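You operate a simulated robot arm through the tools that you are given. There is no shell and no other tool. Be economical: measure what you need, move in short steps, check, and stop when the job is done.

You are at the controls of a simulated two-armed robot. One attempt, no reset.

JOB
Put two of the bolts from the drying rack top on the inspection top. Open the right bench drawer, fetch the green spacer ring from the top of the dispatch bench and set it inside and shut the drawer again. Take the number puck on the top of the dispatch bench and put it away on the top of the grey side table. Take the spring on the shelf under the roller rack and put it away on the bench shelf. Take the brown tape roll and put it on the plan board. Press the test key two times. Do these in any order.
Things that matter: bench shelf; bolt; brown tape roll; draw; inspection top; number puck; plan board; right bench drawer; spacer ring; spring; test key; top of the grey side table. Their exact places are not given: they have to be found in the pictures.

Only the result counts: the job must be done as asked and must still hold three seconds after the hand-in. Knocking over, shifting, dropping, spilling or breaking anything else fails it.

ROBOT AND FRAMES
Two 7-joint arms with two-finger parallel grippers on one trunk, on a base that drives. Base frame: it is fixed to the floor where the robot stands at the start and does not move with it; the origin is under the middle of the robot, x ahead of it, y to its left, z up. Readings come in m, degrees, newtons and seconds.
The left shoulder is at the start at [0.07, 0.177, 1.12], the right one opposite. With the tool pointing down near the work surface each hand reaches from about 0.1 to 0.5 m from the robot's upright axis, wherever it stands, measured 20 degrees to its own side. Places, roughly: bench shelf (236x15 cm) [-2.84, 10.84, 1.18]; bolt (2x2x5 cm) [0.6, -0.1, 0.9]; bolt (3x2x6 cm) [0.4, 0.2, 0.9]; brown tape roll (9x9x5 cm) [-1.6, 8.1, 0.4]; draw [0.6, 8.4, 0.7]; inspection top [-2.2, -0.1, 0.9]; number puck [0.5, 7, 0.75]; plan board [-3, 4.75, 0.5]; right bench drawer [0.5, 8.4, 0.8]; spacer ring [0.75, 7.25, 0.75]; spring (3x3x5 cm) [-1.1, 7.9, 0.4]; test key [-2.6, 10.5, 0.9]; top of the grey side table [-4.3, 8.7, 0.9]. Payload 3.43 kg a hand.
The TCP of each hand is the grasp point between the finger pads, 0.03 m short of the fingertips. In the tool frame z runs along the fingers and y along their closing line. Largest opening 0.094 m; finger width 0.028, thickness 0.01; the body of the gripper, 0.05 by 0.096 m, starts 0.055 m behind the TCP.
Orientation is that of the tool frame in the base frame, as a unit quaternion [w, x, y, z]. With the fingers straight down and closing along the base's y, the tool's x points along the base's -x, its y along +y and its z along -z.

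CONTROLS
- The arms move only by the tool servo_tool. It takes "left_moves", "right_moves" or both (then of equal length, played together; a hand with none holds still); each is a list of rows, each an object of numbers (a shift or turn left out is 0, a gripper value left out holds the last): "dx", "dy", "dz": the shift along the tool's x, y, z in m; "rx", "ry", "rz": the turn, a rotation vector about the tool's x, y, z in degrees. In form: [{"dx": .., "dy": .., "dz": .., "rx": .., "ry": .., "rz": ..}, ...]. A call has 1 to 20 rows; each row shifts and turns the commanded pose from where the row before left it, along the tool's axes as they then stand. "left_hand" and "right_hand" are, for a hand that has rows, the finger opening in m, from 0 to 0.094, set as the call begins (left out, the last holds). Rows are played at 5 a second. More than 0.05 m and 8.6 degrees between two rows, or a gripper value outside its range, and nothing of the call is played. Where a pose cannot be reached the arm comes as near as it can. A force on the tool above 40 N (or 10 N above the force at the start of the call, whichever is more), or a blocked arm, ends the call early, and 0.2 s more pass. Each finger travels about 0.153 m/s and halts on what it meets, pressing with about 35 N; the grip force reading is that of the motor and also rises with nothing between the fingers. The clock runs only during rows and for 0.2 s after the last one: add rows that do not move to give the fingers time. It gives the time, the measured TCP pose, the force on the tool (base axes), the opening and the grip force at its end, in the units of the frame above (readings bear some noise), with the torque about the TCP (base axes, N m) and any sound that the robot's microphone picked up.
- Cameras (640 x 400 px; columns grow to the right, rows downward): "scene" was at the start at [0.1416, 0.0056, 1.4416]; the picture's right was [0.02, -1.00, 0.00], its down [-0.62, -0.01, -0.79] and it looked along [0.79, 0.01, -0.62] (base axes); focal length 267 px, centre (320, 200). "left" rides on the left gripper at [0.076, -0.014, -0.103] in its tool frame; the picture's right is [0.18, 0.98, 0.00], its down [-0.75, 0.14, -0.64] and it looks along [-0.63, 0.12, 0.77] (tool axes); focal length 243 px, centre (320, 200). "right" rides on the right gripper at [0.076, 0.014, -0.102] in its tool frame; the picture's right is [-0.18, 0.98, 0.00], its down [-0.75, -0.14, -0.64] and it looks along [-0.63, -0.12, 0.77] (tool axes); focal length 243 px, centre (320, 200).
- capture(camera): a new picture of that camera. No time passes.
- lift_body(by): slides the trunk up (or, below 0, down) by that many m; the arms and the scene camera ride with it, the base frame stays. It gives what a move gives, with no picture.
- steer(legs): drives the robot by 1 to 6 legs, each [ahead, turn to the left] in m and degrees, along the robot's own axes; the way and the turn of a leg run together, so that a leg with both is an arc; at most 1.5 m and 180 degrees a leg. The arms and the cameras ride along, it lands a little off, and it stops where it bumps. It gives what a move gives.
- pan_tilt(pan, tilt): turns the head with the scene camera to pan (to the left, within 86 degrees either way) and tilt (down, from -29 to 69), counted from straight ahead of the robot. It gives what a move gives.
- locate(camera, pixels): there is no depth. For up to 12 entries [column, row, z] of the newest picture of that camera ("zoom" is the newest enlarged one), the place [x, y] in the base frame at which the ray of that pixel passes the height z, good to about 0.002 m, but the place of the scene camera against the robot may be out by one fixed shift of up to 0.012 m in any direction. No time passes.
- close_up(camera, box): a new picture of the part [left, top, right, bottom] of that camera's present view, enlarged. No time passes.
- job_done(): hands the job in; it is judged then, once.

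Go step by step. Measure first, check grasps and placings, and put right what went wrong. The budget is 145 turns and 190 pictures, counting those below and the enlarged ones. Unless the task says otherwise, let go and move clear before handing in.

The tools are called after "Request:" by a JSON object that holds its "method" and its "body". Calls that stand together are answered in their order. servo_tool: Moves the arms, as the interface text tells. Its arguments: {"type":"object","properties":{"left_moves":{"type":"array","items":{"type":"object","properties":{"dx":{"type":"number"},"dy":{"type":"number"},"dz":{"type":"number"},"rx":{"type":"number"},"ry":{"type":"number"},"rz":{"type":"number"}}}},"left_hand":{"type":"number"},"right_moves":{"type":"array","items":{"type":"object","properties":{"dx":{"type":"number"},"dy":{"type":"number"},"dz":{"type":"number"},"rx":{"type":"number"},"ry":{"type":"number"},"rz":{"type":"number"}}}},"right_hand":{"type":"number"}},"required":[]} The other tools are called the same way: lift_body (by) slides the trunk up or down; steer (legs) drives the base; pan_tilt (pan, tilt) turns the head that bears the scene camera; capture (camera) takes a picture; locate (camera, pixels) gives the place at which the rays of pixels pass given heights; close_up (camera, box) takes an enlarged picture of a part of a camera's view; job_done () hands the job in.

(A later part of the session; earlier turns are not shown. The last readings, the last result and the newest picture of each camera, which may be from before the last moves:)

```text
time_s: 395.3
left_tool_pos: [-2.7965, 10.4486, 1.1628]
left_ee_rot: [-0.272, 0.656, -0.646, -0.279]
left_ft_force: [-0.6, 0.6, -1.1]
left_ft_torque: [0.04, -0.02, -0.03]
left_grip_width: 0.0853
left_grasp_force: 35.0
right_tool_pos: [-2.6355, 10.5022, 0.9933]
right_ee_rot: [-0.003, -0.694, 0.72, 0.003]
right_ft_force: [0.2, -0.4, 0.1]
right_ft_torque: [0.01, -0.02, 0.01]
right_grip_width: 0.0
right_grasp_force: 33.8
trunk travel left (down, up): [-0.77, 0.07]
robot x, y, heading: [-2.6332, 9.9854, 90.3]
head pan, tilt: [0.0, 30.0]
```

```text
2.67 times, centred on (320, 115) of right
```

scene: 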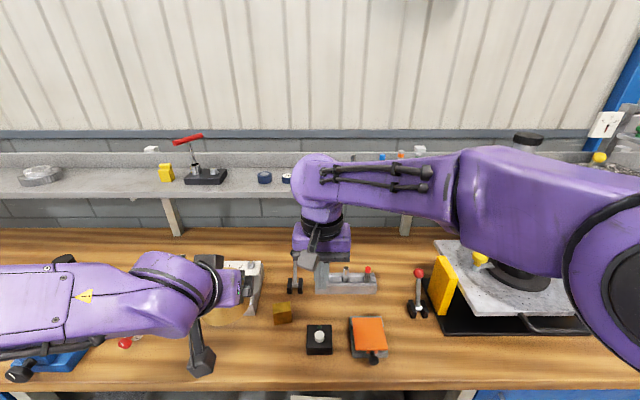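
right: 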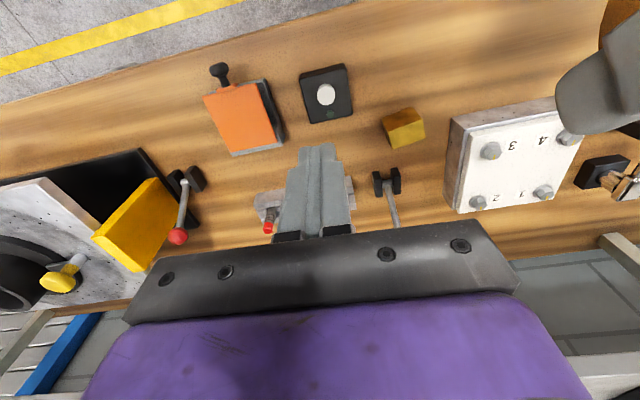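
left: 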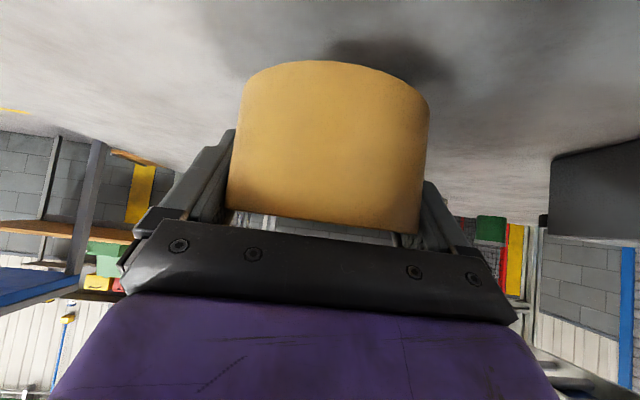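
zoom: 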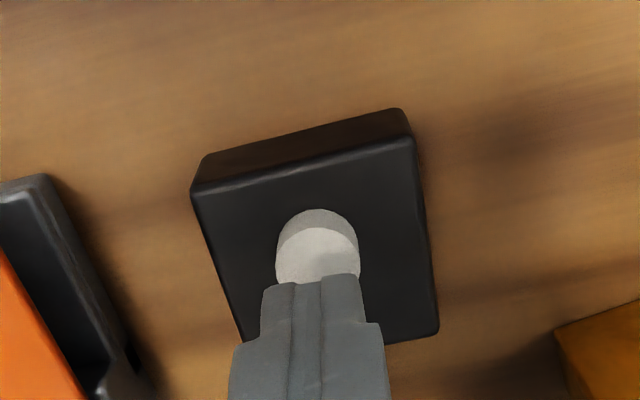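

Aligned. I step down until force shows.

Request:
{"method": "servo_tool", "body": {"right_moves": [{"dz": 0.004}, {"dz": 0.004}, {"dz": 0.004}, {"dz": 0.003}, {"dz": 0.003}, {}]}}

Request:
{"method": "servo_tool", "body": {"right_moves": [{"dz": 0.002}, {"dz": 0.002}, {"dz": 0.002}, {"dz": 0.002}, {"dz": 0.002}, {}]}}

```text
time_s: 396.7
left_tool_pos: [-2.7984, 10.4492, 1.1636]
left_ee_rot: [-0.272, 0.656, -0.646, -0.278]
left_ft_force: [0.1, -0.3, -1.2]
left_ft_torque: [0.01, 0.0, 0.01]
left_grip_width: 0.0855
left_grasp_force: 34.7
right_tool_pos: [-2.634, 10.5034, 0.9759]
right_ee_rot: [-0.003, -0.691, 0.723, 0.003]
right_ft_force: [0.2, 0.8, 0.0]
right_ft_torque: [-0.04, 0.0, 0.0]
right_grip_width: 0.0
right_grasp_force: 32.9
trunk travel left (down, up): [-0.77, 0.07]
robot x, y, heading: [-2.6349, 9.9849, 90.2]
head pan, tilt: [0.0, 30.0]
```

```text
time_s: 398.1
left_tool_pos: [-2.7988, 10.4488, 1.1628]
left_ee_rot: [-0.273, 0.656, -0.646, -0.279]
left_ft_force: [0.4, -0.3, -0.5]
left_ft_torque: [0.03, 0.02, 0.01]
left_grip_width: 0.0851
left_grasp_force: 34.8
right_tool_pos: [-2.6342, 10.5041, 0.9677]
right_ee_rot: [-0.006, -0.69, 0.724, 0.005]
right_ft_force: [-1.9, -0.7, 3.6]
right_ft_torque: [0.02, 0.04, 0.0]
right_grip_width: 0.0
right_grasp_force: 33.1
trunk travel left (down, up): [-0.77, 0.07]
robot x, y, heading: [-2.6322, 9.982, 90.3]
head pan, tilt: [0.0, 30.0]
heard: click
```

A click was heard: first press. I rise to release, then press again to the same depth.

Request:
{"method": "servo_tool", "body": {"right_moves": [{"dz": -0.008}, {"dz": -0.008}, {}, {}, {}]}}

Request:
{"method": "servo_tool", "body": {"right_moves": [{"dz": 0.004}, {"dz": 0.004}, {"dz": 0.003}, {"dz": 0.003}, {"dz": 0.002}, {}]}}

```text
time_s: 399.3
left_tool_pos: [-2.7982, 10.4478, 1.1635]
left_ee_rot: [-0.272, 0.657, -0.646, -0.278]
left_ft_force: [0.1, 0.9, -0.9]
left_ft_torque: [0.0, 0.02, -0.02]
left_grip_width: 0.0856
left_grasp_force: 34.9
right_tool_pos: [-2.6329, 10.5033, 0.9807]
right_ee_rot: [-0.007, -0.69, 0.723, 0.001]
right_ft_force: [1.0, -0.1, 0.1]
right_ft_torque: [0.02, -0.01, -0.01]
right_grip_width: 0.0001
right_grasp_force: 32.9
trunk travel left (down, up): [-0.77, 0.07]
robot x, y, heading: [-2.6328, 9.9851, 90.7]
head pan, tilt: [0.0, 30.0]
```

```text
time_s: 400.7
left_tool_pos: [-2.798, 10.4493, 1.1632]
left_ee_rot: [-0.272, 0.657, -0.646, -0.278]
left_ft_force: [0.4, 0.2, -1.9]
left_ft_torque: [0.06, -0.03, 0.0]
left_grip_width: 0.0851
left_grasp_force: 35.0
right_tool_pos: [-2.6333, 10.5046, 0.9687]
right_ee_rot: [-0.008, -0.689, 0.725, 0.006]
right_ft_force: [-1.2, 0.5, 2.4]
right_ft_torque: [0.04, 0.03, -0.02]
right_grip_width: 0.0
right_grasp_force: 33.0
trunk travel left (down, up): [-0.77, 0.07]
robot x, y, heading: [-2.6323, 9.9834, 90.3]
head pan, tilt: [0.0, 30.0]
heard: click
```

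Second click heard: the key is pressed twice. I rise straight up and retract.

Request:
{"method": "servo_tool", "body": {"right_moves": [{"dz": -0.03}, {"dz": -0.04}, {"dz": -0.04}, {"dz": -0.04}, {"dz": -0.04}, {"dx": 0.04, "dy": -0.02}, {"dx": 0.04, "dy": -0.03}, {"dx": 0.04, "dy": -0.03}, {"dx": 0.04, "dy": -0.03}, {}], "right_hand": 0.06}}

Request:
{"method": "steer", "body": {"legs": [[-0.35, 0], [0, -90], [1.5, 0]]}}

Request:
{"method": "steer", "body": {"legs": [[0.7, 0]]}}

```text
time_s: 402.9
left_tool_pos: [-2.8, 10.4487, 1.1627]
left_ee_rot: [-0.273, 0.657, -0.646, -0.278]
left_ft_force: [0.4, 0.4, -1.5]
left_ft_torque: [0.02, 0.0, -0.02]
left_grip_width: 0.0853
left_grasp_force: 34.7
right_tool_pos: [-2.5336, 10.3384, 1.1576]
right_ee_rot: [0.001, -0.695, 0.719, 0.0]
right_ft_force: [-1.5, -0.7, 1.0]
right_ft_torque: [0.0, -0.05, 0.02]
right_grip_width: 0.0603
right_grasp_force: 0.0
trunk travel left (down, up): [-0.77, 0.07]
robot x, y, heading: [-2.6349, 9.9844, 90.2]
head pan, tilt: [0.0, 30.0]
```

```text
time_s: 416.0
left_tool_pos: [-0.6721, 9.8011, 1.1638]
left_ee_rot: [0.39, -0.005, 0.921, 0.004]
left_ft_force: [0.2, -0.1, -0.2]
left_ft_torque: [-0.02, 0.02, -0.02]
left_grip_width: 0.0853
left_grasp_force: 34.7
right_tool_pos: [-0.7835, 9.5344, 1.1567]
right_ee_rot: [0.0, 0.018, 1.0, 0.0]
right_ft_force: [-0.2, 0.3, 0.4]
right_ft_torque: [-0.03, -0.02, -0.01]
right_grip_width: 0.0598
right_grasp_force: 0.1
trunk travel left (down, up): [-0.77, 0.07]
robot x, y, heading: [-1.1351, 9.6383, -0.1]
head pan, tilt: [0.0, 30.0]
```

```text
time_s: 419.8
left_tool_pos: [0.0302, 9.8004, 1.1642]
left_ee_rot: [0.39, -0.005, 0.921, 0.003]
left_ft_force: [-0.5, -0.5, -0.3]
left_ft_torque: [-0.02, -0.01, 0.01]
left_grip_width: 0.085
left_grasp_force: 34.9
right_tool_pos: [-0.0811, 9.5347, 1.1581]
right_ee_rot: [0.0, 0.017, 1.0, 0.001]
right_ft_force: [-0.4, 0.4, -0.3]
right_ft_torque: [-0.03, -0.01, -0.01]
right_grip_width: 0.0598
right_grasp_force: 0.1
trunk travel left (down, up): [-0.77, 0.07]
robot x, y, heading: [-0.4339, 9.6337, 0.0]
head pan, tilt: [0.0, 30.0]
```

I drive down the aisle to (-0.1,7.8) and face the rack (heading 180).

Request:
{"method": "steer", "body": {"legs": [[0, -80], [1.5, 0], [0.36, 0], [0, -100]]}}

Request:
{"method": "lift_body", "body": {"by": -0.4}}

Request:
{"method": "lift_body", "body": {"by": -0.3}}

Request:
{"method": "capture", "body": {"camera": "scene"}}

```text
time_s: 436.7
left_tool_pos: [-0.5446, 7.6567, 1.1636]
left_ee_rot: [0.009, 0.921, 0.017, -0.389]
left_ft_force: [0.9, 0.0, -1.0]
left_ft_torque: [0.01, 0.04, -0.01]
left_grip_width: 0.0851
left_grasp_force: 35.0
right_tool_pos: [-0.4404, 7.9258, 1.1563]
right_ee_rot: [0.0, 1.0, -0.006, 0.001]
right_ft_force: [0.3, -0.2, -0.1]
right_ft_torque: [-0.02, 0.03, -0.02]
right_grip_width: 0.0598
right_grasp_force: 0.0
trunk travel left (down, up): [-0.77, 0.07]
robot x, y, heading: [-0.0836, 7.8303, -178.6]
head pan, tilt: [0.0, 30.0]
```

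```text
time_s: 440.5
left_tool_pos: [-0.5438, 7.6565, 0.7639]
left_ee_rot: [0.009, 0.921, 0.017, -0.389]
left_ft_force: [0.2, 0.8, -1.5]
left_ft_torque: [0.03, 0.02, 0.03]
left_grip_width: 0.0851
left_grasp_force: 34.5
right_tool_pos: [-0.4392, 7.9251, 0.7573]
right_ee_rot: [0.001, 1.0, -0.005, 0.0]
right_ft_force: [0.0, 0.5, 0.8]
right_ft_torque: [-0.02, 0.05, -0.02]
right_grip_width: 0.0599
right_grasp_force: 0.1
trunk travel left (down, up): [-0.37, 0.47]
robot x, y, heading: [-0.0887, 7.83, -178.8]
head pan, tilt: [0.0, 30.0]
```

```text
time_s: 443.5
left_tool_pos: [-0.5438, 7.6567, 0.463]
left_ee_rot: [0.009, 0.921, 0.019, -0.389]
left_ft_force: [-0.2, 0.1, -1.9]
left_ft_torque: [0.02, 0.02, -0.02]
left_grip_width: 0.0847
left_grasp_force: 34.9
right_tool_pos: [-0.4404, 7.9254, 0.4569]
right_ee_rot: [0.002, 1.0, -0.006, 0.0]
right_ft_force: [0.0, 0.2, -0.3]
right_ft_torque: [-0.01, -0.04, 0.02]
right_grip_width: 0.0602
right_grasp_force: 0.0
trunk travel left (down, up): [-0.07, 0.77]
robot x, y, heading: [-0.0852, 7.8297, -178.4]
head pan, tilt: [0.0, 30.0]
```

```text
41 pictures are left
```

scene: 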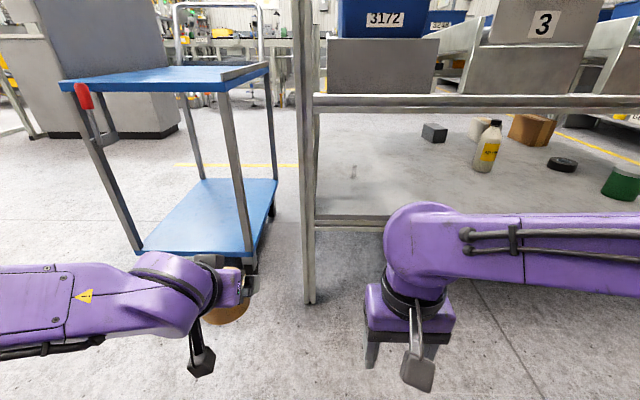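

Request:
{"method": "locate", "body": {"camera": "scene", "pixels": [[353, 178, 0.4], [353, 165, 0.45], [310, 302, 0], [245, 272, 0.1], [268, 72, 0.8], [228, 84, 0.8], [350, 217, 0.4]]}}

Request:
{"method": "servo_tool", "body": {"left_moves": [{"dz": -0.03, "dx": 0.03}, {"dz": -0.03, "dx": 0.03}, {"dz": -0.03, "dx": 0.03}, {}, {}, {}], "right_moves": [{"ry": -7.8}, {"ry": -7.8}, {"ry": -7.8}, {"ry": -7.8}, {"ry": -7.8}, {"ry": -7.8}]}}

Request:
{"method": "capture", "body": {"camera": "right"}}

Request:
{"method": "capture", "body": {"camera": "scene"}}

```text
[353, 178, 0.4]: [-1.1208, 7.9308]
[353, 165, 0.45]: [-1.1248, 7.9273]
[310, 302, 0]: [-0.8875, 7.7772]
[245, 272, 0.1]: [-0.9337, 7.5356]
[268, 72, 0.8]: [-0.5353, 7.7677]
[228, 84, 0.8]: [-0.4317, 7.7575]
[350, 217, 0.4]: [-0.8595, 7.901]
```

```text
time_s: 444.9
left_tool_pos: [-0.4659, 7.6887, 0.494]
left_ee_rot: [0.009, 0.921, 0.018, -0.389]
left_ft_force: [-0.5, 0.4, -1.0]
left_ft_torque: [0.02, 0.0, 0.06]
left_grip_width: 0.0851
left_grasp_force: 35.2
left hand out of reach, approached as far as the arm can: row 2, 3
right_tool_pos: [-0.4556, 7.9095, 0.4678]
right_ee_rot: [-0.002, 0.918, -0.006, -0.397]
right_ft_force: [0.6, 0.7, 0.2]
right_ft_torque: [-0.02, 0.03, -0.01]
right_grip_width: 0.06
right_grasp_force: 0.1
right hand out of reach, approached as far as the arm can: row 5, 6
trunk travel left (down, up): [-0.07, 0.77]
robot x, y, heading: [-0.0854, 7.8275, -178.8]
head pan, tilt: [0.0, 30.0]
```

```text
40 pictures are left
```

right: 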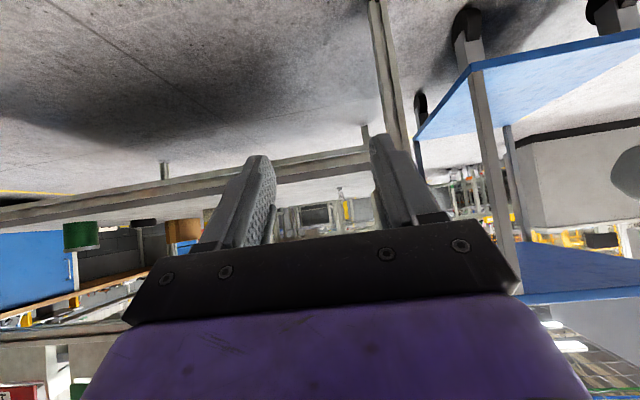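

```text
39 pictures are left
```

scene: 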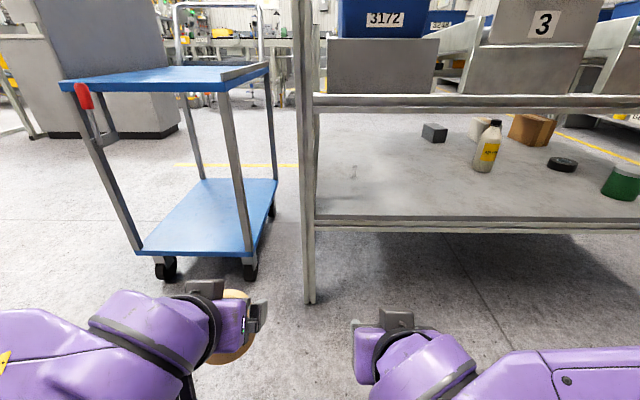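

Spring ≈(-1.11,7.935) on the shelf at z≈0.40. I extend the tilted right hand forward, align y, then drive in 0.32.

Request:
{"method": "servo_tool", "body": {"right_moves": [{"dz": 0.029, "dx": -0.0277, "dy": -0.006}, {"dz": 0.029, "dx": -0.0277, "dy": -0.005}, {"dz": 0.029, "dx": -0.0277, "dy": -0.005}, {"dz": 0.029, "dx": -0.0277, "dy": -0.005}, {"dz": 0.029, "dx": -0.0277, "dy": -0.005}, {}]}}

Request:
{"method": "steer", "body": {"legs": [[0.3, 0]]}}

Request:
{"method": "capture", "body": {"camera": "right"}}

Request:
{"method": "capture", "body": {"camera": "scene"}}

```text
time_s: 446.3
left_tool_pos: [-0.4663, 7.6887, 0.4954]
left_ee_rot: [0.009, 0.921, 0.017, -0.389]
left_ft_force: [-0.1, 1.0, -1.2]
left_ft_torque: [0.02, 0.01, 0.05]
left_grip_width: 0.0852
left_grasp_force: 34.8
right_tool_pos: [-0.6588, 7.9364, 0.4699]
right_ee_rot: [-0.002, 0.917, -0.006, -0.398]
right_ft_force: [-0.4, 0.6, 0.3]
right_ft_torque: [0.04, 0.0, 0.03]
right_grip_width: 0.0602
right_grasp_force: 0.2
trunk travel left (down, up): [-0.07, 0.77]
robot x, y, heading: [-0.0864, 7.8317, -178.7]
head pan, tilt: [0.0, 30.0]
```

```text
time_s: 448.4
left_tool_pos: [-0.7686, 7.6827, 0.4943]
left_ee_rot: [0.009, 0.921, 0.016, -0.389]
left_ft_force: [-0.1, 0.6, -1.0]
left_ft_torque: [0.01, 0.03, 0.0]
left_grip_width: 0.0852
left_grasp_force: 35.0
right_tool_pos: [-0.9584, 7.9308, 0.4698]
right_ee_rot: [-0.003, 0.918, -0.007, -0.397]
right_ft_force: [0.7, -0.7, -0.8]
right_ft_torque: [0.01, -0.03, -0.01]
right_grip_width: 0.0601
right_grasp_force: 0.1
trunk travel left (down, up): [-0.07, 0.77]
robot x, y, heading: [-0.3848, 7.8237, -178.6]
head pan, tilt: [0.0, 30.0]
```

```text
38 pictures are left
```

right: 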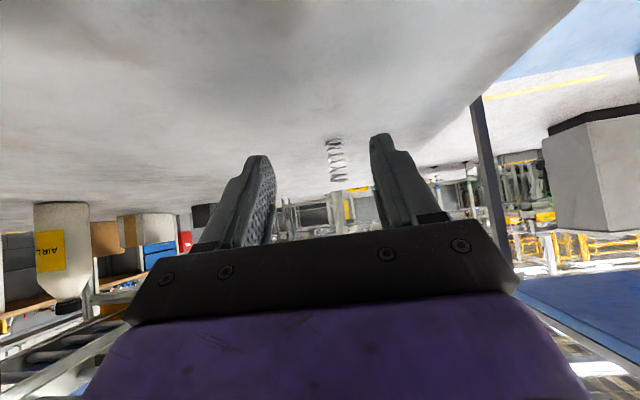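

```text
37 pictures are left
```

scene: 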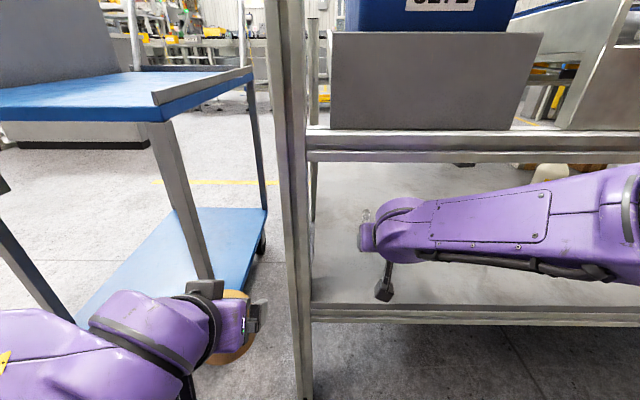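

The spring is centred within 6 mm, 0.15 ahead. I lower 3 cm, trim, drive 0.08 and reach 0.07.

Request:
{"method": "servo_tool", "body": {"right_moves": [{"dz": 0.0205, "dx": 0.022, "dy": 0.006}, {}]}}

Request:
{"method": "steer", "body": {"legs": [[0.08, 0]]}}

Request:
{"method": "capture", "body": {"camera": "right"}}

```text
time_s: 449.0
left_tool_pos: [-0.7695, 7.6828, 0.4948]
left_ee_rot: [0.008, 0.921, 0.016, -0.389]
left_ft_force: [0.2, 0.2, -0.3]
left_ft_torque: [0.04, 0.03, -0.03]
left_grip_width: 0.0853
left_grasp_force: 34.9
right_tool_pos: [-0.9577, 7.9273, 0.4389]
right_ee_rot: [-0.003, 0.918, -0.007, -0.397]
right_ft_force: [0.4, -0.1, 0.1]
right_ft_torque: [0.0, 0.01, 0.02]
right_grip_width: 0.0601
right_grasp_force: 0.0
trunk travel left (down, up): [-0.07, 0.77]
robot x, y, heading: [-0.3923, 7.8236, -178.5]
head pan, tilt: [0.0, 30.0]
```

```text
time_s: 450.0
left_tool_pos: [-0.8487, 7.6809, 0.4945]
left_ee_rot: [0.008, 0.921, 0.016, -0.389]
left_ft_force: [-0.7, 0.4, -1.8]
left_ft_torque: [-0.02, 0.02, 0.01]
left_grip_width: 0.0852
left_grasp_force: 34.4
right_tool_pos: [-1.038, 7.9244, 0.4394]
right_ee_rot: [-0.003, 0.918, -0.008, -0.397]
right_ft_force: [0.4, -0.3, 0.3]
right_ft_torque: [0.01, 0.04, 0.03]
right_grip_width: 0.0601
right_grasp_force: 0.1
trunk travel left (down, up): [-0.07, 0.77]
robot x, y, heading: [-0.4667, 7.8234, -178.7]
head pan, tilt: [0.0, 30.0]
```

```text
36 pictures are left
```

right: 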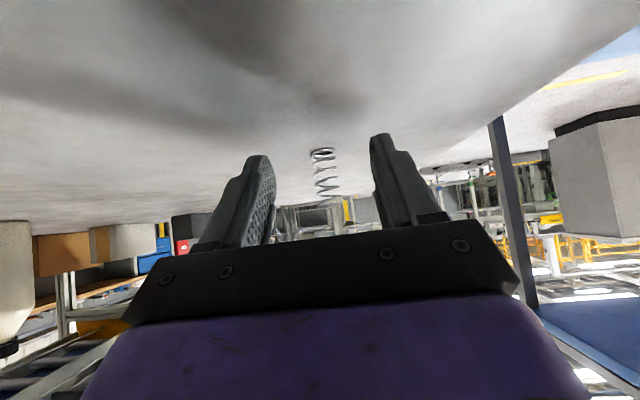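

The spring stands between the fingers. I reach 0.068 forward and check.

Request:
{"method": "servo_tool", "body": {"right_moves": [{"dz": 0.017, "dx": -0.016}, {"dz": 0.017, "dx": -0.016}, {"dz": 0.016, "dx": -0.0148}, {}]}}

Request:
{"method": "capture", "body": {"camera": "right"}}

```text
time_s: 451.0
left_tool_pos: [-0.8413, 7.6805, 0.4994]
left_ee_rot: [0.007, 0.918, 0.016, -0.396]
left_ft_force: [0.0, 0.1, -1.3]
left_ft_torque: [0.03, 0.01, 0.01]
left_grip_width: 0.0852
left_grasp_force: 35.0
right_tool_pos: [-1.0978, 7.9227, 0.4402]
right_ee_rot: [-0.004, 0.918, -0.003, -0.397]
right_ft_force: [-0.7, -1.3, -0.1]
right_ft_torque: [0.01, 0.02, 0.0]
right_grip_width: 0.0597
right_grasp_force: 0.1
trunk travel left (down, up): [-0.07, 0.77]
robot x, y, heading: [-0.4599, 7.8228, -178.7]
head pan, tilt: [0.0, 30.0]
```

```text
35 pictures are left
```

right: 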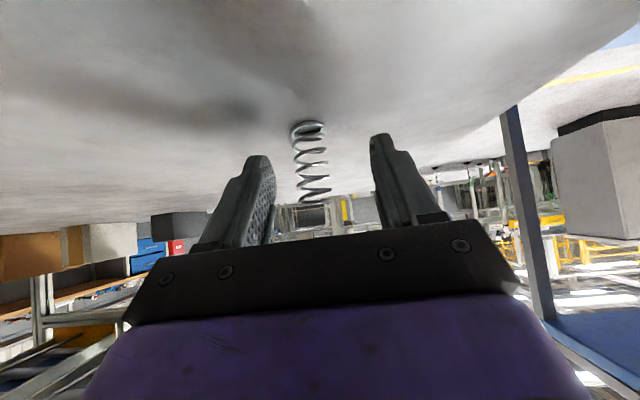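

The spring is within the finger pads (offset ~6 mm). I close.

Request:
{"method": "servo_tool", "body": {"right_moves": [{"dy": -0.004}, {}, {}, {}], "right_hand": 0.0}}

Request:
{"method": "capture", "body": {"camera": "right"}}

```text
time_s: 452.0
left_tool_pos: [-0.843, 7.6801, 0.4991]
left_ee_rot: [0.007, 0.918, 0.015, -0.395]
left_ft_force: [-0.6, -0.6, -1.6]
left_ft_torque: [-0.01, 0.02, 0.04]
left_grip_width: 0.0855
left_grasp_force: 34.8
right_tool_pos: [-1.0962, 7.924, 0.4393]
right_ee_rot: [-0.005, 0.918, 0.0, -0.396]
right_ft_force: [0.3, -2.2, 27.0]
right_ft_torque: [-0.18, 0.47, -0.05]
right_grip_width: 0.0196
right_grasp_force: 35.7
trunk travel left (down, up): [-0.07, 0.77]
robot x, y, heading: [-0.4638, 7.8189, -178.9]
head pan, tilt: [0.0, 30.0]
```

```text
34 pictures are left
```

right: 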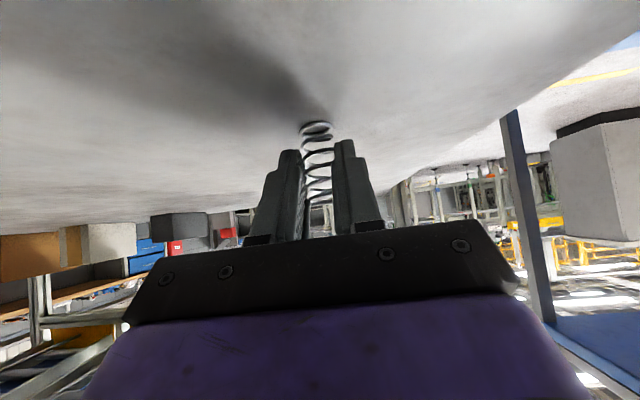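

The spring is gripped (0.020). I lift 2.5 cm, draw the hand back and reverse out.

Request:
{"method": "servo_tool", "body": {"right_moves": [{"dz": -0.009, "dx": -0.009}, {"dz": -0.009, "dx": -0.009}, {"dz": -0.02, "dx": 0.019}, {"dz": -0.02, "dx": 0.019}, {}]}}

Request:
{"method": "steer", "body": {"legs": [[-0.38, 0]]}}

Request:
{"method": "lift_body", "body": {"by": 0.4}}

Request:
{"method": "lift_body", "body": {"by": 0.4}}

Request:
{"method": "capture", "body": {"camera": "right"}}

Request:
{"method": "capture", "body": {"camera": "scene"}}

```text
time_s: 453.2
left_tool_pos: [-0.8487, 7.681, 0.4961]
left_ee_rot: [0.007, 0.921, 0.015, -0.389]
left_ft_force: [0.2, -0.4, -2.3]
left_ft_torque: [-0.01, 0.01, -0.06]
left_grip_width: 0.0853
left_grasp_force: 34.9
right_tool_pos: [-1.053, 7.9292, 0.4685]
right_ee_rot: [-0.002, 0.917, -0.009, -0.398]
right_ft_force: [0.1, -0.4, -0.5]
right_ft_torque: [0.0, 0.01, 0.02]
right_grip_width: 0.0193
right_grasp_force: 34.7
trunk travel left (down, up): [-0.07, 0.77]
robot x, y, heading: [-0.4675, 7.8193, -178.8]
head pan, tilt: [0.0, 30.0]
```

```text
time_s: 455.6
left_tool_pos: [-0.4723, 7.6886, 0.4959]
left_ee_rot: [0.009, 0.921, 0.017, -0.388]
left_ft_force: [1.3, 0.7, -1.6]
left_ft_torque: [-0.01, 0.03, -0.01]
left_grip_width: 0.0854
left_grasp_force: 35.3
right_tool_pos: [-0.6744, 7.9364, 0.4638]
right_ee_rot: [-0.001, 0.918, -0.006, -0.397]
right_ft_force: [0.4, 0.0, -0.5]
right_ft_torque: [0.0, -0.01, -0.02]
right_grip_width: 0.0195
right_grasp_force: 35.0
trunk travel left (down, up): [-0.07, 0.77]
robot x, y, heading: [-0.0879, 7.8319, -178.8]
head pan, tilt: [0.0, 30.0]
```

```text
time_s: 459.4
left_tool_pos: [-0.4727, 7.6885, 0.8951]
left_ee_rot: [0.009, 0.921, 0.017, -0.388]
left_ft_force: [-0.2, -0.2, -1.0]
left_ft_torque: [0.0, 0.03, 0.01]
left_grip_width: 0.0852
left_grasp_force: 35.1
right_tool_pos: [-0.6726, 7.936, 0.8639]
right_ee_rot: [-0.002, 0.918, -0.006, -0.397]
right_ft_force: [0.3, 1.0, -0.6]
right_ft_torque: [0.01, 0.04, 0.01]
right_grip_width: 0.0196
right_grasp_force: 35.1
trunk travel left (down, up): [-0.47, 0.37]
robot x, y, heading: [-0.0912, 7.829, -178.9]
head pan, tilt: [0.0, 30.0]
```

```text
time_s: 463.0
left_tool_pos: [-0.4722, 7.6891, 1.2642]
left_ee_rot: [0.008, 0.922, 0.017, -0.388]
left_ft_force: [0.1, 0.1, -0.9]
left_ft_torque: [0.05, 0.03, 0.02]
left_grip_width: 0.0856
left_grasp_force: 35.0
right_tool_pos: [-0.6747, 7.9355, 1.2344]
right_ee_rot: [-0.002, 0.918, -0.006, -0.397]
right_ft_force: [0.4, 1.1, -0.2]
right_ft_torque: [-0.01, 0.0, 0.02]
right_grip_width: 0.0194
right_grasp_force: 35.0
right hand out of reach, approached as far as the arm can: row 1
trunk travel left (down, up): [-0.84, 0.0]
robot x, y, heading: [-0.0898, 7.8298, -178.9]
head pan, tilt: [0.0, 30.0]
```

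```text
33 pictures are left
```

right: 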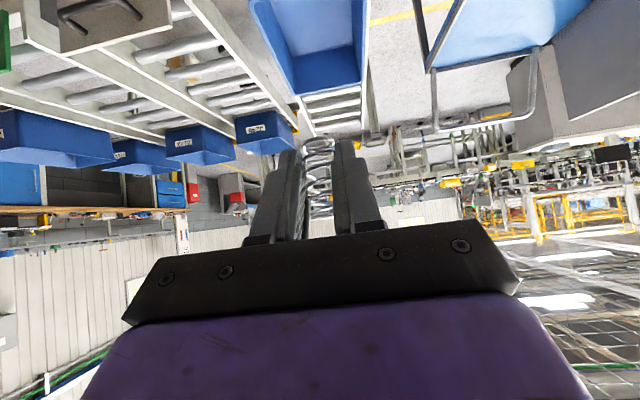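

```text
32 pictures are left
```

scene: 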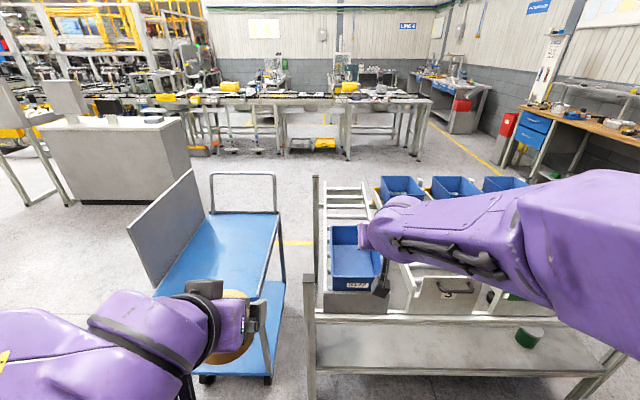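

Both items are held. I drive round the rack to the north bench, near x≈-3.45, where the shelf has a wide free gap.

Request:
{"method": "steer", "body": {"legs": [[0, -80], [1.5, 0], [0.335, 0], [0, 79.5], [1.5, 0], [1.5, 0]]}}

Request:
{"method": "steer", "body": {"legs": [[0, -88.5]]}}

Request:
{"method": "pan_tilt", "body": {"pan": 0, "tilt": 20}}

Request:
{"method": "capture", "body": {"camera": "scene"}}

```text
time_s: 493.1
left_tool_pos: [-3.8246, 9.5029, 1.2651]
left_ee_rot: [0.003, 0.921, 0.003, -0.389]
left_ft_force: [-0.2, -0.2, -2.0]
left_ft_torque: [0.01, 0.01, 0.03]
left_grip_width: 0.0853
left_grasp_force: 34.7
right_tool_pos: [-4.0186, 9.7557, 1.2339]
right_ee_rot: [-0.008, 0.918, -0.02, -0.397]
right_ft_force: [-0.4, 0.6, -0.1]
right_ft_torque: [0.02, 0.0, -0.03]
right_grip_width: 0.0194
right_grasp_force: 35.0
trunk travel left (down, up): [-0.84, 0.0]
robot x, y, heading: [-3.4404, 9.634, 179.3]
head pan, tilt: [0.0, 30.0]
```

```text
time_s: 497.3
left_tool_pos: [-3.5761, 10.0162, 1.2638]
left_ee_rot: [-0.27, 0.66, -0.643, -0.279]
left_ft_force: [0.1, 0.5, -0.3]
left_ft_torque: [0.03, 0.0, 0.04]
left_grip_width: 0.0852
left_grasp_force: 34.7
right_tool_pos: [-3.3257, 10.2156, 1.2341]
right_ee_rot: [0.283, -0.641, 0.657, 0.278]
right_ft_force: [0.1, 0.2, -0.1]
right_ft_torque: [0.0, 0.02, 0.0]
right_grip_width: 0.0194
right_grasp_force: 35.1
trunk travel left (down, up): [-0.84, 0.0]
robot x, y, heading: [-3.4393, 9.6351, 90.6]
head pan, tilt: [0.0, 30.0]
```

```text
time_s: 498.0
left_tool_pos: [-3.5753, 10.0178, 1.2653]
left_ee_rot: [-0.271, 0.66, -0.643, -0.279]
left_ft_force: [-0.6, 0.1, -1.9]
left_ft_torque: [0.01, 0.0, -0.01]
left_grip_width: 0.0854
left_grasp_force: 35.1
right_tool_pos: [-3.3263, 10.2158, 1.2339]
right_ee_rot: [0.284, -0.641, 0.657, 0.278]
right_ft_force: [0.4, 0.2, -0.6]
right_ft_torque: [-0.03, 0.02, 0.01]
right_grip_width: 0.0195
right_grasp_force: 35.1
trunk travel left (down, up): [-0.84, 0.0]
robot x, y, heading: [-3.4399, 9.6335, 90.5]
head pan, tilt: [0.0, 20.0]
```

```text
31 pictures are left
```

scene: 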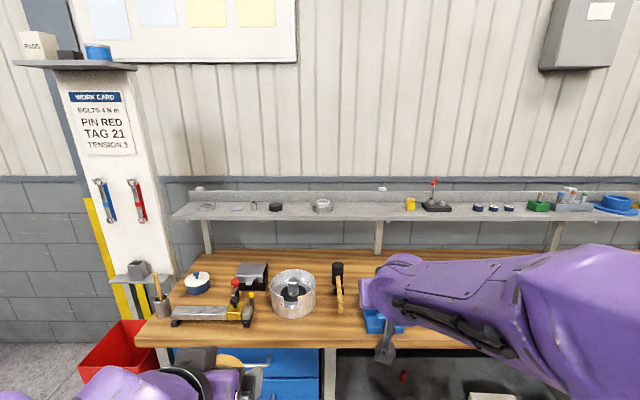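

Request:
{"method": "locate", "body": {"camera": "scene", "pixels": [[366, 215, 1.185], [366, 206, 1.185], [322, 208, 1.185], [410, 207, 1.185], [366, 220, 1.17], [330, 343, 0.9]]}}

Request:
{"method": "close_up", "body": {"camera": "scene", "box": [290, 170, 450, 270]}}

```text
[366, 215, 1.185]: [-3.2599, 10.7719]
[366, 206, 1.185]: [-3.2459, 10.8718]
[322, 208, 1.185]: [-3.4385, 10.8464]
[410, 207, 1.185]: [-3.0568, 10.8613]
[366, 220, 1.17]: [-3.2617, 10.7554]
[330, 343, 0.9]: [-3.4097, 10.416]
```

```text
4.00 times, centred on (370, 220) of scene
```

zoom: 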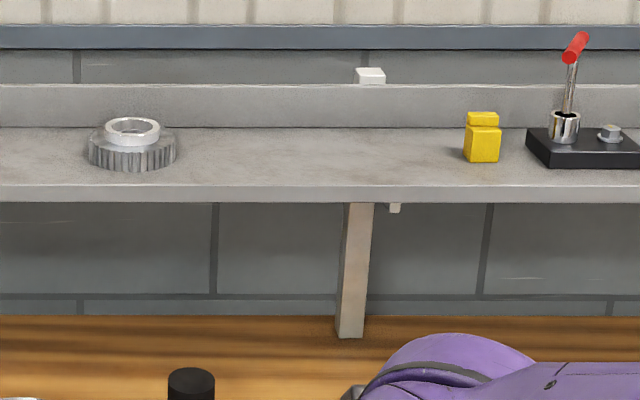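

Shelf front edge y≈10.755, back ≈10.91, top z≈1.185; the gap centre is x≈-3.26. I raise the hand 3 cm, shift right, and drive 0.43 closer.

Request:
{"method": "servo_tool", "body": {"right_moves": [{"dz": -0.01, "dx": -0.011, "dy": -0.03}, {"dz": -0.01, "dx": -0.011, "dy": -0.034}, {}]}}

Request:
{"method": "steer", "body": {"legs": [[0.42, 0]]}}

Request:
{"method": "capture", "body": {"camera": "right"}}

Request:
{"method": "capture", "body": {"camera": "scene"}}

```text
time_s: 498.8
left_tool_pos: [-3.5773, 10.0173, 1.2646]
left_ee_rot: [-0.271, 0.66, -0.643, -0.279]
left_ft_force: [-0.2, -0.1, -1.6]
left_ft_torque: [0.03, 0.02, 0.0]
left_grip_width: 0.0852
left_grasp_force: 35.2
right_tool_pos: [-3.2624, 10.2148, 1.2636]
right_ee_rot: [0.284, -0.641, 0.657, 0.277]
right_ft_force: [-0.7, 0.3, -0.3]
right_ft_torque: [-0.01, 0.0, -0.04]
right_grip_width: 0.0194
right_grasp_force: 34.8
trunk travel left (down, up): [-0.84, 0.0]
robot x, y, heading: [-3.4379, 9.6331, 90.8]
head pan, tilt: [0.0, 20.0]
```

```text
time_s: 501.4
left_tool_pos: [-3.5796, 10.4354, 1.2657]
left_ee_rot: [-0.271, 0.66, -0.643, -0.28]
left_ft_force: [0.3, -1.0, -0.6]
left_ft_torque: [0.01, -0.01, -0.04]
left_grip_width: 0.0852
left_grasp_force: 34.7
right_tool_pos: [-3.266, 10.6316, 1.2645]
right_ee_rot: [0.285, -0.64, 0.657, 0.278]
right_ft_force: [0.0, -0.5, -0.2]
right_ft_torque: [0.0, 0.0, -0.01]
right_grip_width: 0.0195
right_grasp_force: 34.7
trunk travel left (down, up): [-0.84, 0.0]
robot x, y, heading: [-3.4397, 10.055, 90.7]
head pan, tilt: [0.0, 20.0]
```

```text
29 pictures are left
```

right: 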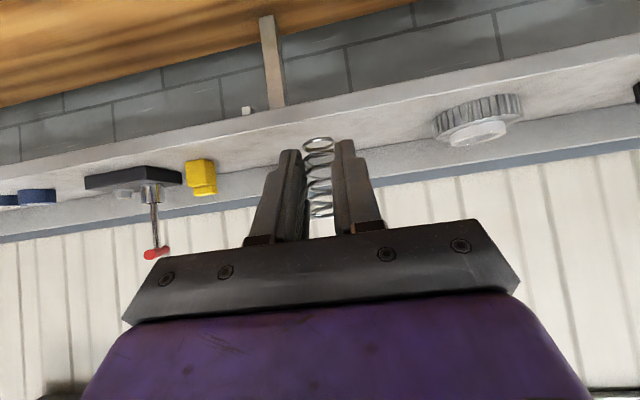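

```text
28 pictures are left
```

scene: 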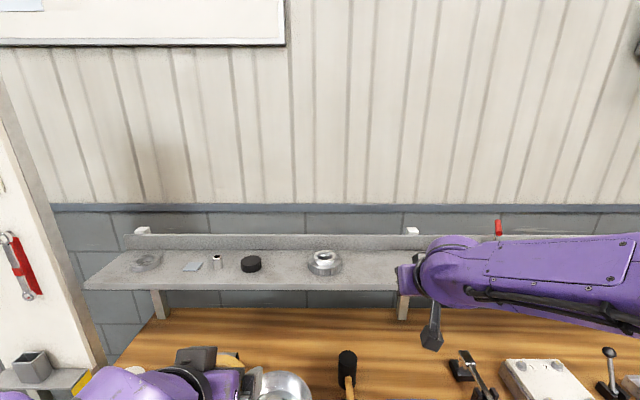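

I reach 0.15 further forward.

Request:
{"method": "servo_tool", "body": {"right_moves": [{"dz": 0.0273, "dx": -0.0257}, {"dz": 0.0273, "dx": -0.0257}, {"dz": 0.0273, "dx": -0.0257}, {"dz": 0.0273, "dx": -0.0257}, {}]}}

Request:
{"method": "steer", "body": {"legs": [[0.03, 0]]}}

Request:
{"method": "capture", "body": {"camera": "right"}}

Request:
{"method": "close_up", "body": {"camera": "scene", "box": [280, 190, 472, 310]}}

```text
time_s: 502.6
left_tool_pos: [-3.5801, 10.4372, 1.2653]
left_ee_rot: [-0.27, 0.66, -0.643, -0.279]
left_ft_force: [-0.4, -0.1, -1.2]
left_ft_torque: [0.02, 0.02, 0.01]
left_grip_width: 0.0853
left_grasp_force: 35.6
right_tool_pos: [-3.2612, 10.7837, 1.2648]
right_ee_rot: [0.284, -0.64, 0.657, 0.278]
right_ft_force: [-0.5, -0.6, -0.2]
right_ft_torque: [0.0, 0.02, 0.02]
right_grip_width: 0.0196
right_grasp_force: 35.0
trunk travel left (down, up): [-0.84, 0.0]
robot x, y, heading: [-3.4415, 10.0505, 90.6]
head pan, tilt: [0.0, 20.0]
```

```text
time_s: 503.4
left_tool_pos: [-3.5807, 10.4574, 1.2667]
left_ee_rot: [-0.273, 0.659, -0.642, -0.282]
left_ft_force: [0.1, -0.6, -0.2]
left_ft_torque: [0.05, 0.03, 0.01]
left_grip_width: 0.085
left_grasp_force: 34.4
right_tool_pos: [-3.2616, 10.8063, 1.269]
right_ee_rot: [0.285, -0.64, 0.656, 0.279]
right_ft_force: [0.0, -1.1, 0.1]
right_ft_torque: [0.0, -0.01, 0.0]
right_grip_width: 0.0198
right_grasp_force: 35.5
trunk travel left (down, up): [-0.84, 0.0]
robot x, y, heading: [-3.4419, 10.0877, 90.5]
head pan, tilt: [0.0, 20.0]
```

```text
27 pictures are left
```

right: 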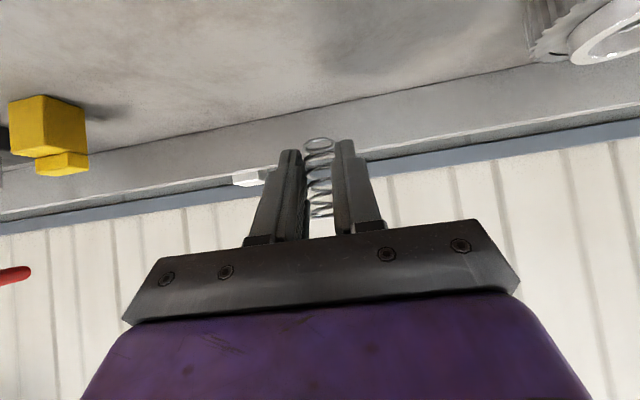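

```text
3.33 times, centred on (376, 250) of scene
```

zoom: 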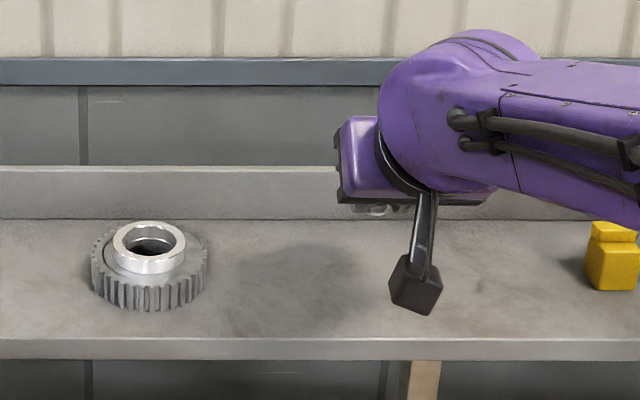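

The spring is over the shelf at y≈10.82. I lower 3.5 cm, then step to contact.

Request:
{"method": "servo_tool", "body": {"right_moves": [{"dz": 0.008, "dx": 0.0085}, {"dz": 0.008, "dx": 0.0085}, {"dz": 0.008, "dx": 0.0085}, {}]}}

Request:
{"method": "servo_tool", "body": {"right_moves": [{"dz": 0.002, "dx": 0.0022}, {"dz": 0.002, "dx": 0.0022}, {"dz": 0.002, "dx": 0.0022}, {}]}}

```text
time_s: 504.4
left_tool_pos: [-3.5801, 10.4684, 1.2638]
left_ee_rot: [-0.271, 0.66, -0.643, -0.28]
left_ft_force: [0.2, -0.3, -1.5]
left_ft_torque: [0.04, 0.01, 0.01]
left_grip_width: 0.0849
left_grasp_force: 35.5
right_tool_pos: [-3.262, 10.8155, 1.2275]
right_ee_rot: [0.284, -0.64, 0.657, 0.278]
right_ft_force: [0.6, 1.0, -0.2]
right_ft_torque: [-0.01, -0.03, -0.03]
right_grip_width: 0.0194
right_grasp_force: 34.6
trunk travel left (down, up): [-0.84, 0.0]
robot x, y, heading: [-3.4425, 10.081, 90.7]
head pan, tilt: [0.0, 20.0]
```

```text
time_s: 505.4
left_tool_pos: [-3.5796, 10.4665, 1.2656]
left_ee_rot: [-0.271, 0.66, -0.643, -0.28]
left_ft_force: [-1.2, 0.0, -1.9]
left_ft_torque: [0.01, 0.0, -0.01]
left_grip_width: 0.085
left_grasp_force: 35.2
right_tool_pos: [-3.2609, 10.815, 1.2206]
right_ee_rot: [0.284, -0.641, 0.657, 0.278]
right_ft_force: [-0.4, 0.1, -0.3]
right_ft_torque: [0.0, -0.01, -0.01]
right_grip_width: 0.0194
right_grasp_force: 34.2
trunk travel left (down, up): [-0.84, 0.0]
robot x, y, heading: [-3.4396, 10.0806, 90.5]
head pan, tilt: [0.0, 20.0]
```

Request:
{"method": "servo_tool", "body": {"right_moves": [{"dz": 0.002, "dx": 0.0022}, {"dz": 0.002, "dx": 0.0022}, {}]}}

Request:
{"method": "servo_tool", "body": {"right_moves": [{"dz": 0.002, "dx": 0.0022}, {"dz": 0.002, "dx": 0.0022}, {}]}}

Request:
{"method": "close_up", "body": {"camera": "right", "box": [220, 80, 412, 200]}}

```text
time_s: 506.2
left_tool_pos: [-3.5792, 10.4673, 1.2643]
left_ee_rot: [-0.271, 0.66, -0.643, -0.28]
left_ft_force: [-0.3, 1.1, -1.2]
left_ft_torque: [0.01, 0.0, -0.01]
left_grip_width: 0.0847
left_grasp_force: 35.3
right_tool_pos: [-3.2623, 10.815, 1.2148]
right_ee_rot: [0.284, -0.641, 0.657, 0.277]
right_ft_force: [0.1, -0.8, -0.2]
right_ft_torque: [-0.01, 0.0, 0.0]
right_grip_width: 0.0197
right_grasp_force: 34.9
trunk travel left (down, up): [-0.84, 0.0]
robot x, y, heading: [-3.441, 10.0837, 90.9]
head pan, tilt: [0.0, 20.0]
```

```text
time_s: 507.0
left_tool_pos: [-3.5796, 10.466, 1.2655]
left_ee_rot: [-0.27, 0.66, -0.643, -0.279]
left_ft_force: [-0.1, 0.0, -1.3]
left_ft_torque: [0.05, 0.02, 0.02]
left_grip_width: 0.0847
left_grasp_force: 35.5
right_tool_pos: [-3.2631, 10.8131, 1.2111]
right_ee_rot: [0.285, -0.64, 0.656, 0.28]
right_ft_force: [0.6, 3.1, 10.2]
right_ft_torque: [0.23, -0.01, -0.02]
right_grip_width: 0.0195
right_grasp_force: 35.2
trunk travel left (down, up): [-0.84, 0.0]
robot x, y, heading: [-3.4419, 10.082, 90.4]
head pan, tilt: [0.0, 20.0]
```

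```text
3.33 times, centred on (316, 140) of right
```

zoom: 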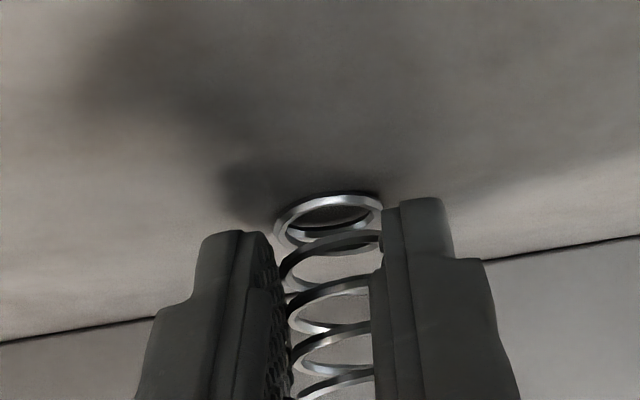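

The spring touches the shelf (10 N). I open gently, then draw straight back.

Request:
{"method": "servo_tool", "body": {"right_moves": [{}, {}, {}], "right_hand": 0.06}}

Request:
{"method": "servo_tool", "body": {"right_moves": [{"dz": -0.005, "dx": -0.0005}, {"dz": -0.0182, "dx": 0.0171}, {"dz": -0.0182, "dx": 0.0171}, {"dz": -0.0273, "dx": 0.0257}, {"dz": -0.0273, "dx": 0.0257}, {"dz": -0.0273, "dx": 0.0257}, {}]}}

Request:
{"method": "capture", "body": {"camera": "right"}}

Request:
{"method": "capture", "body": {"camera": "scene"}}

```text
time_s: 507.8
left_tool_pos: [-3.5809, 10.4653, 1.2667]
left_ee_rot: [-0.272, 0.659, -0.643, -0.279]
left_ft_force: [-0.3, 0.8, -1.6]
left_ft_torque: [0.02, 0.01, 0.01]
left_grip_width: 0.0851
left_grasp_force: 35.2
right_tool_pos: [-3.2626, 10.812, 1.2113]
right_ee_rot: [0.285, -0.64, 0.657, 0.277]
right_ft_force: [-1.0, -2.8, 9.4]
right_ft_torque: [0.03, -0.26, -0.23]
right_grip_width: 0.0593
right_grasp_force: 0.1
trunk travel left (down, up): [-0.84, 0.0]
robot x, y, heading: [-3.4433, 10.0847, 90.7]
head pan, tilt: [0.0, 20.0]
```

```text
time_s: 509.4
left_tool_pos: [-3.5796, 10.4676, 1.2641]
left_ee_rot: [-0.27, 0.66, -0.643, -0.278]
left_ft_force: [-0.1, -0.7, -1.3]
left_ft_torque: [0.0, -0.01, 0.0]
left_grip_width: 0.0848
left_grasp_force: 34.7
right_tool_pos: [-3.2657, 10.6494, 1.2106]
right_ee_rot: [0.284, -0.64, 0.657, 0.277]
right_ft_force: [-0.3, 0.1, 0.0]
right_ft_torque: [-0.03, -0.04, -0.02]
right_grip_width: 0.0602
right_grasp_force: 0.1
trunk travel left (down, up): [-0.84, 0.0]
robot x, y, heading: [-3.4441, 10.0844, 90.5]
head pan, tilt: [0.0, 20.0]
```

```text
24 pictures are left
```

right: 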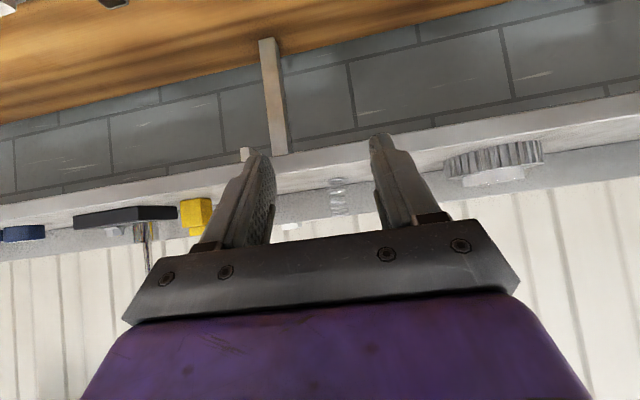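

```text
23 pictures are left
```

scene: 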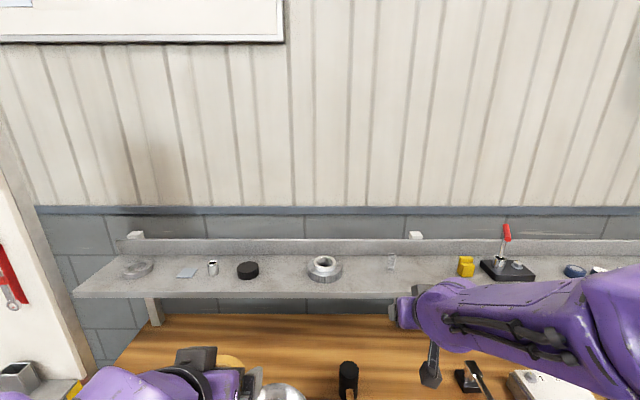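

The spring stands on the shelf at (392,262). Now the tape roll: I drive south to about (-2.25,6.1) and look at the plan board area.

Request:
{"method": "steer", "body": {"legs": [[-0.42, 0], [0, -156.5], [1.5, 0], [1.43, 0], [0, -24], [0.9, 0]]}}

Request:
{"method": "pan_tilt", "body": {"pan": -35, "tilt": 25}}

Request:
{"method": "capture", "body": {"camera": "scene"}}

```text
time_s: 532.8
left_tool_pos: [-2.0668, 6.6319, 1.2634]
left_ee_rot: [0.314, 0.539, 0.747, -0.227]
left_ft_force: [0.1, 0.3, -1.3]
left_ft_torque: [-0.04, 0.01, -0.02]
left_grip_width: 0.0848
left_grasp_force: 34.7
right_tool_pos: [-2.3143, 6.3671, 1.2114]
right_ee_rot: [0.318, 0.554, 0.731, -0.24]
right_ft_force: [0.1, 0.3, 0.2]
right_ft_torque: [0.01, 0.02, -0.01]
right_grip_width: 0.0599
right_grasp_force: 0.1
trunk travel left (down, up): [-0.84, 0.0]
robot x, y, heading: [-2.3102, 6.9605, -72.2]
head pan, tilt: [0.0, 20.0]
stopped in leg 5: the robot was blocked; the commanded pose is now the measured one
```

```text
time_s: 533.8
left_tool_pos: [-2.0682, 6.6312, 1.2642]
left_ee_rot: [0.315, 0.539, 0.747, -0.227]
left_ft_force: [-0.1, -0.1, -1.4]
left_ft_torque: [-0.01, 0.0, 0.01]
left_grip_width: 0.0844
left_grasp_force: 35.2
right_tool_pos: [-2.3142, 6.3659, 1.2101]
right_ee_rot: [0.318, 0.554, 0.731, -0.239]
right_ft_force: [-1.1, -0.3, 0.6]
right_ft_torque: [0.01, 0.02, -0.01]
right_grip_width: 0.06
right_grasp_force: 0.1
trunk travel left (down, up): [-0.84, 0.0]
robot x, y, heading: [-2.3142, 6.9542, -72.2]
head pan, tilt: [-35.0, 25.0]
```

```text
22 pictures are left
```

scene: 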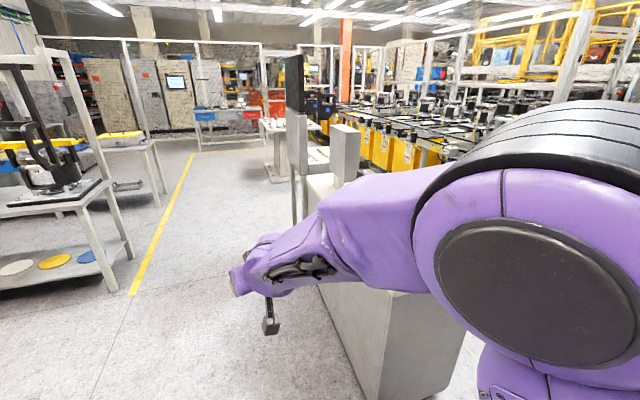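

The right elbow touched the grey console while turning. I swing back, move out to x≈-1.95, and continue south.

Request:
{"method": "steer", "body": {"legs": [[0, 9], [0.85, 0], [0, -27], [0.9, 0]]}}

Request:
{"method": "pan_tilt", "body": {"pan": -70, "tilt": 30}}

Request:
{"method": "capture", "body": {"camera": "scene"}}

```text
time_s: 535.2
left_tool_pos: [-2.0197, 6.6731, 1.2638]
left_ee_rot: [0.332, 0.48, 0.787, -0.202]
left_ft_force: [0.0, 0.2, -1.9]
left_ft_torque: [-0.04, -0.01, 0.02]
left_grip_width: 0.0845
left_grasp_force: 35.0
right_tool_pos: [-2.2215, 6.3704, 1.2122]
right_ee_rot: [0.335, 0.497, 0.772, -0.214]
right_ft_force: [-0.5, -0.5, 0.2]
right_ft_torque: [-0.02, 0.01, -0.01]
right_grip_width: 0.0601
right_grasp_force: 0.2
trunk travel left (down, up): [-0.84, 0.0]
robot x, y, heading: [-2.3092, 6.9581, -62.9]
head pan, tilt: [-35.0, 25.0]
stopped in leg 2: the robot was blocked; the commanded pose is now the measured one
```

```text
time_s: 536.2
left_tool_pos: [-2.0195, 6.6706, 1.2635]
left_ee_rot: [0.332, 0.479, 0.787, -0.201]
left_ft_force: [-0.5, 0.5, -1.1]
left_ft_torque: [-0.02, 0.05, -0.01]
left_grip_width: 0.0846
left_grasp_force: 34.6
right_tool_pos: [-2.2235, 6.3695, 1.2104]
right_ee_rot: [0.335, 0.498, 0.77, -0.214]
right_ft_force: [0.7, 0.0, 0.5]
right_ft_torque: [0.02, -0.01, 0.01]
right_grip_width: 0.06
right_grasp_force: 0.1
trunk travel left (down, up): [-0.84, 0.0]
robot x, y, heading: [-2.3112, 6.9536, -63.0]
head pan, tilt: [-70.0, 30.0]
```

```text
21 pictures are left
```

scene: 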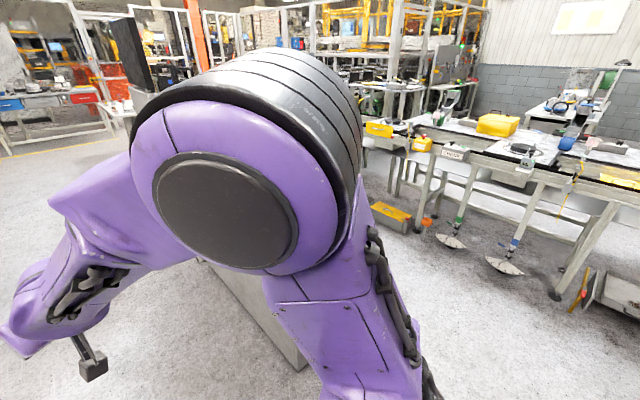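

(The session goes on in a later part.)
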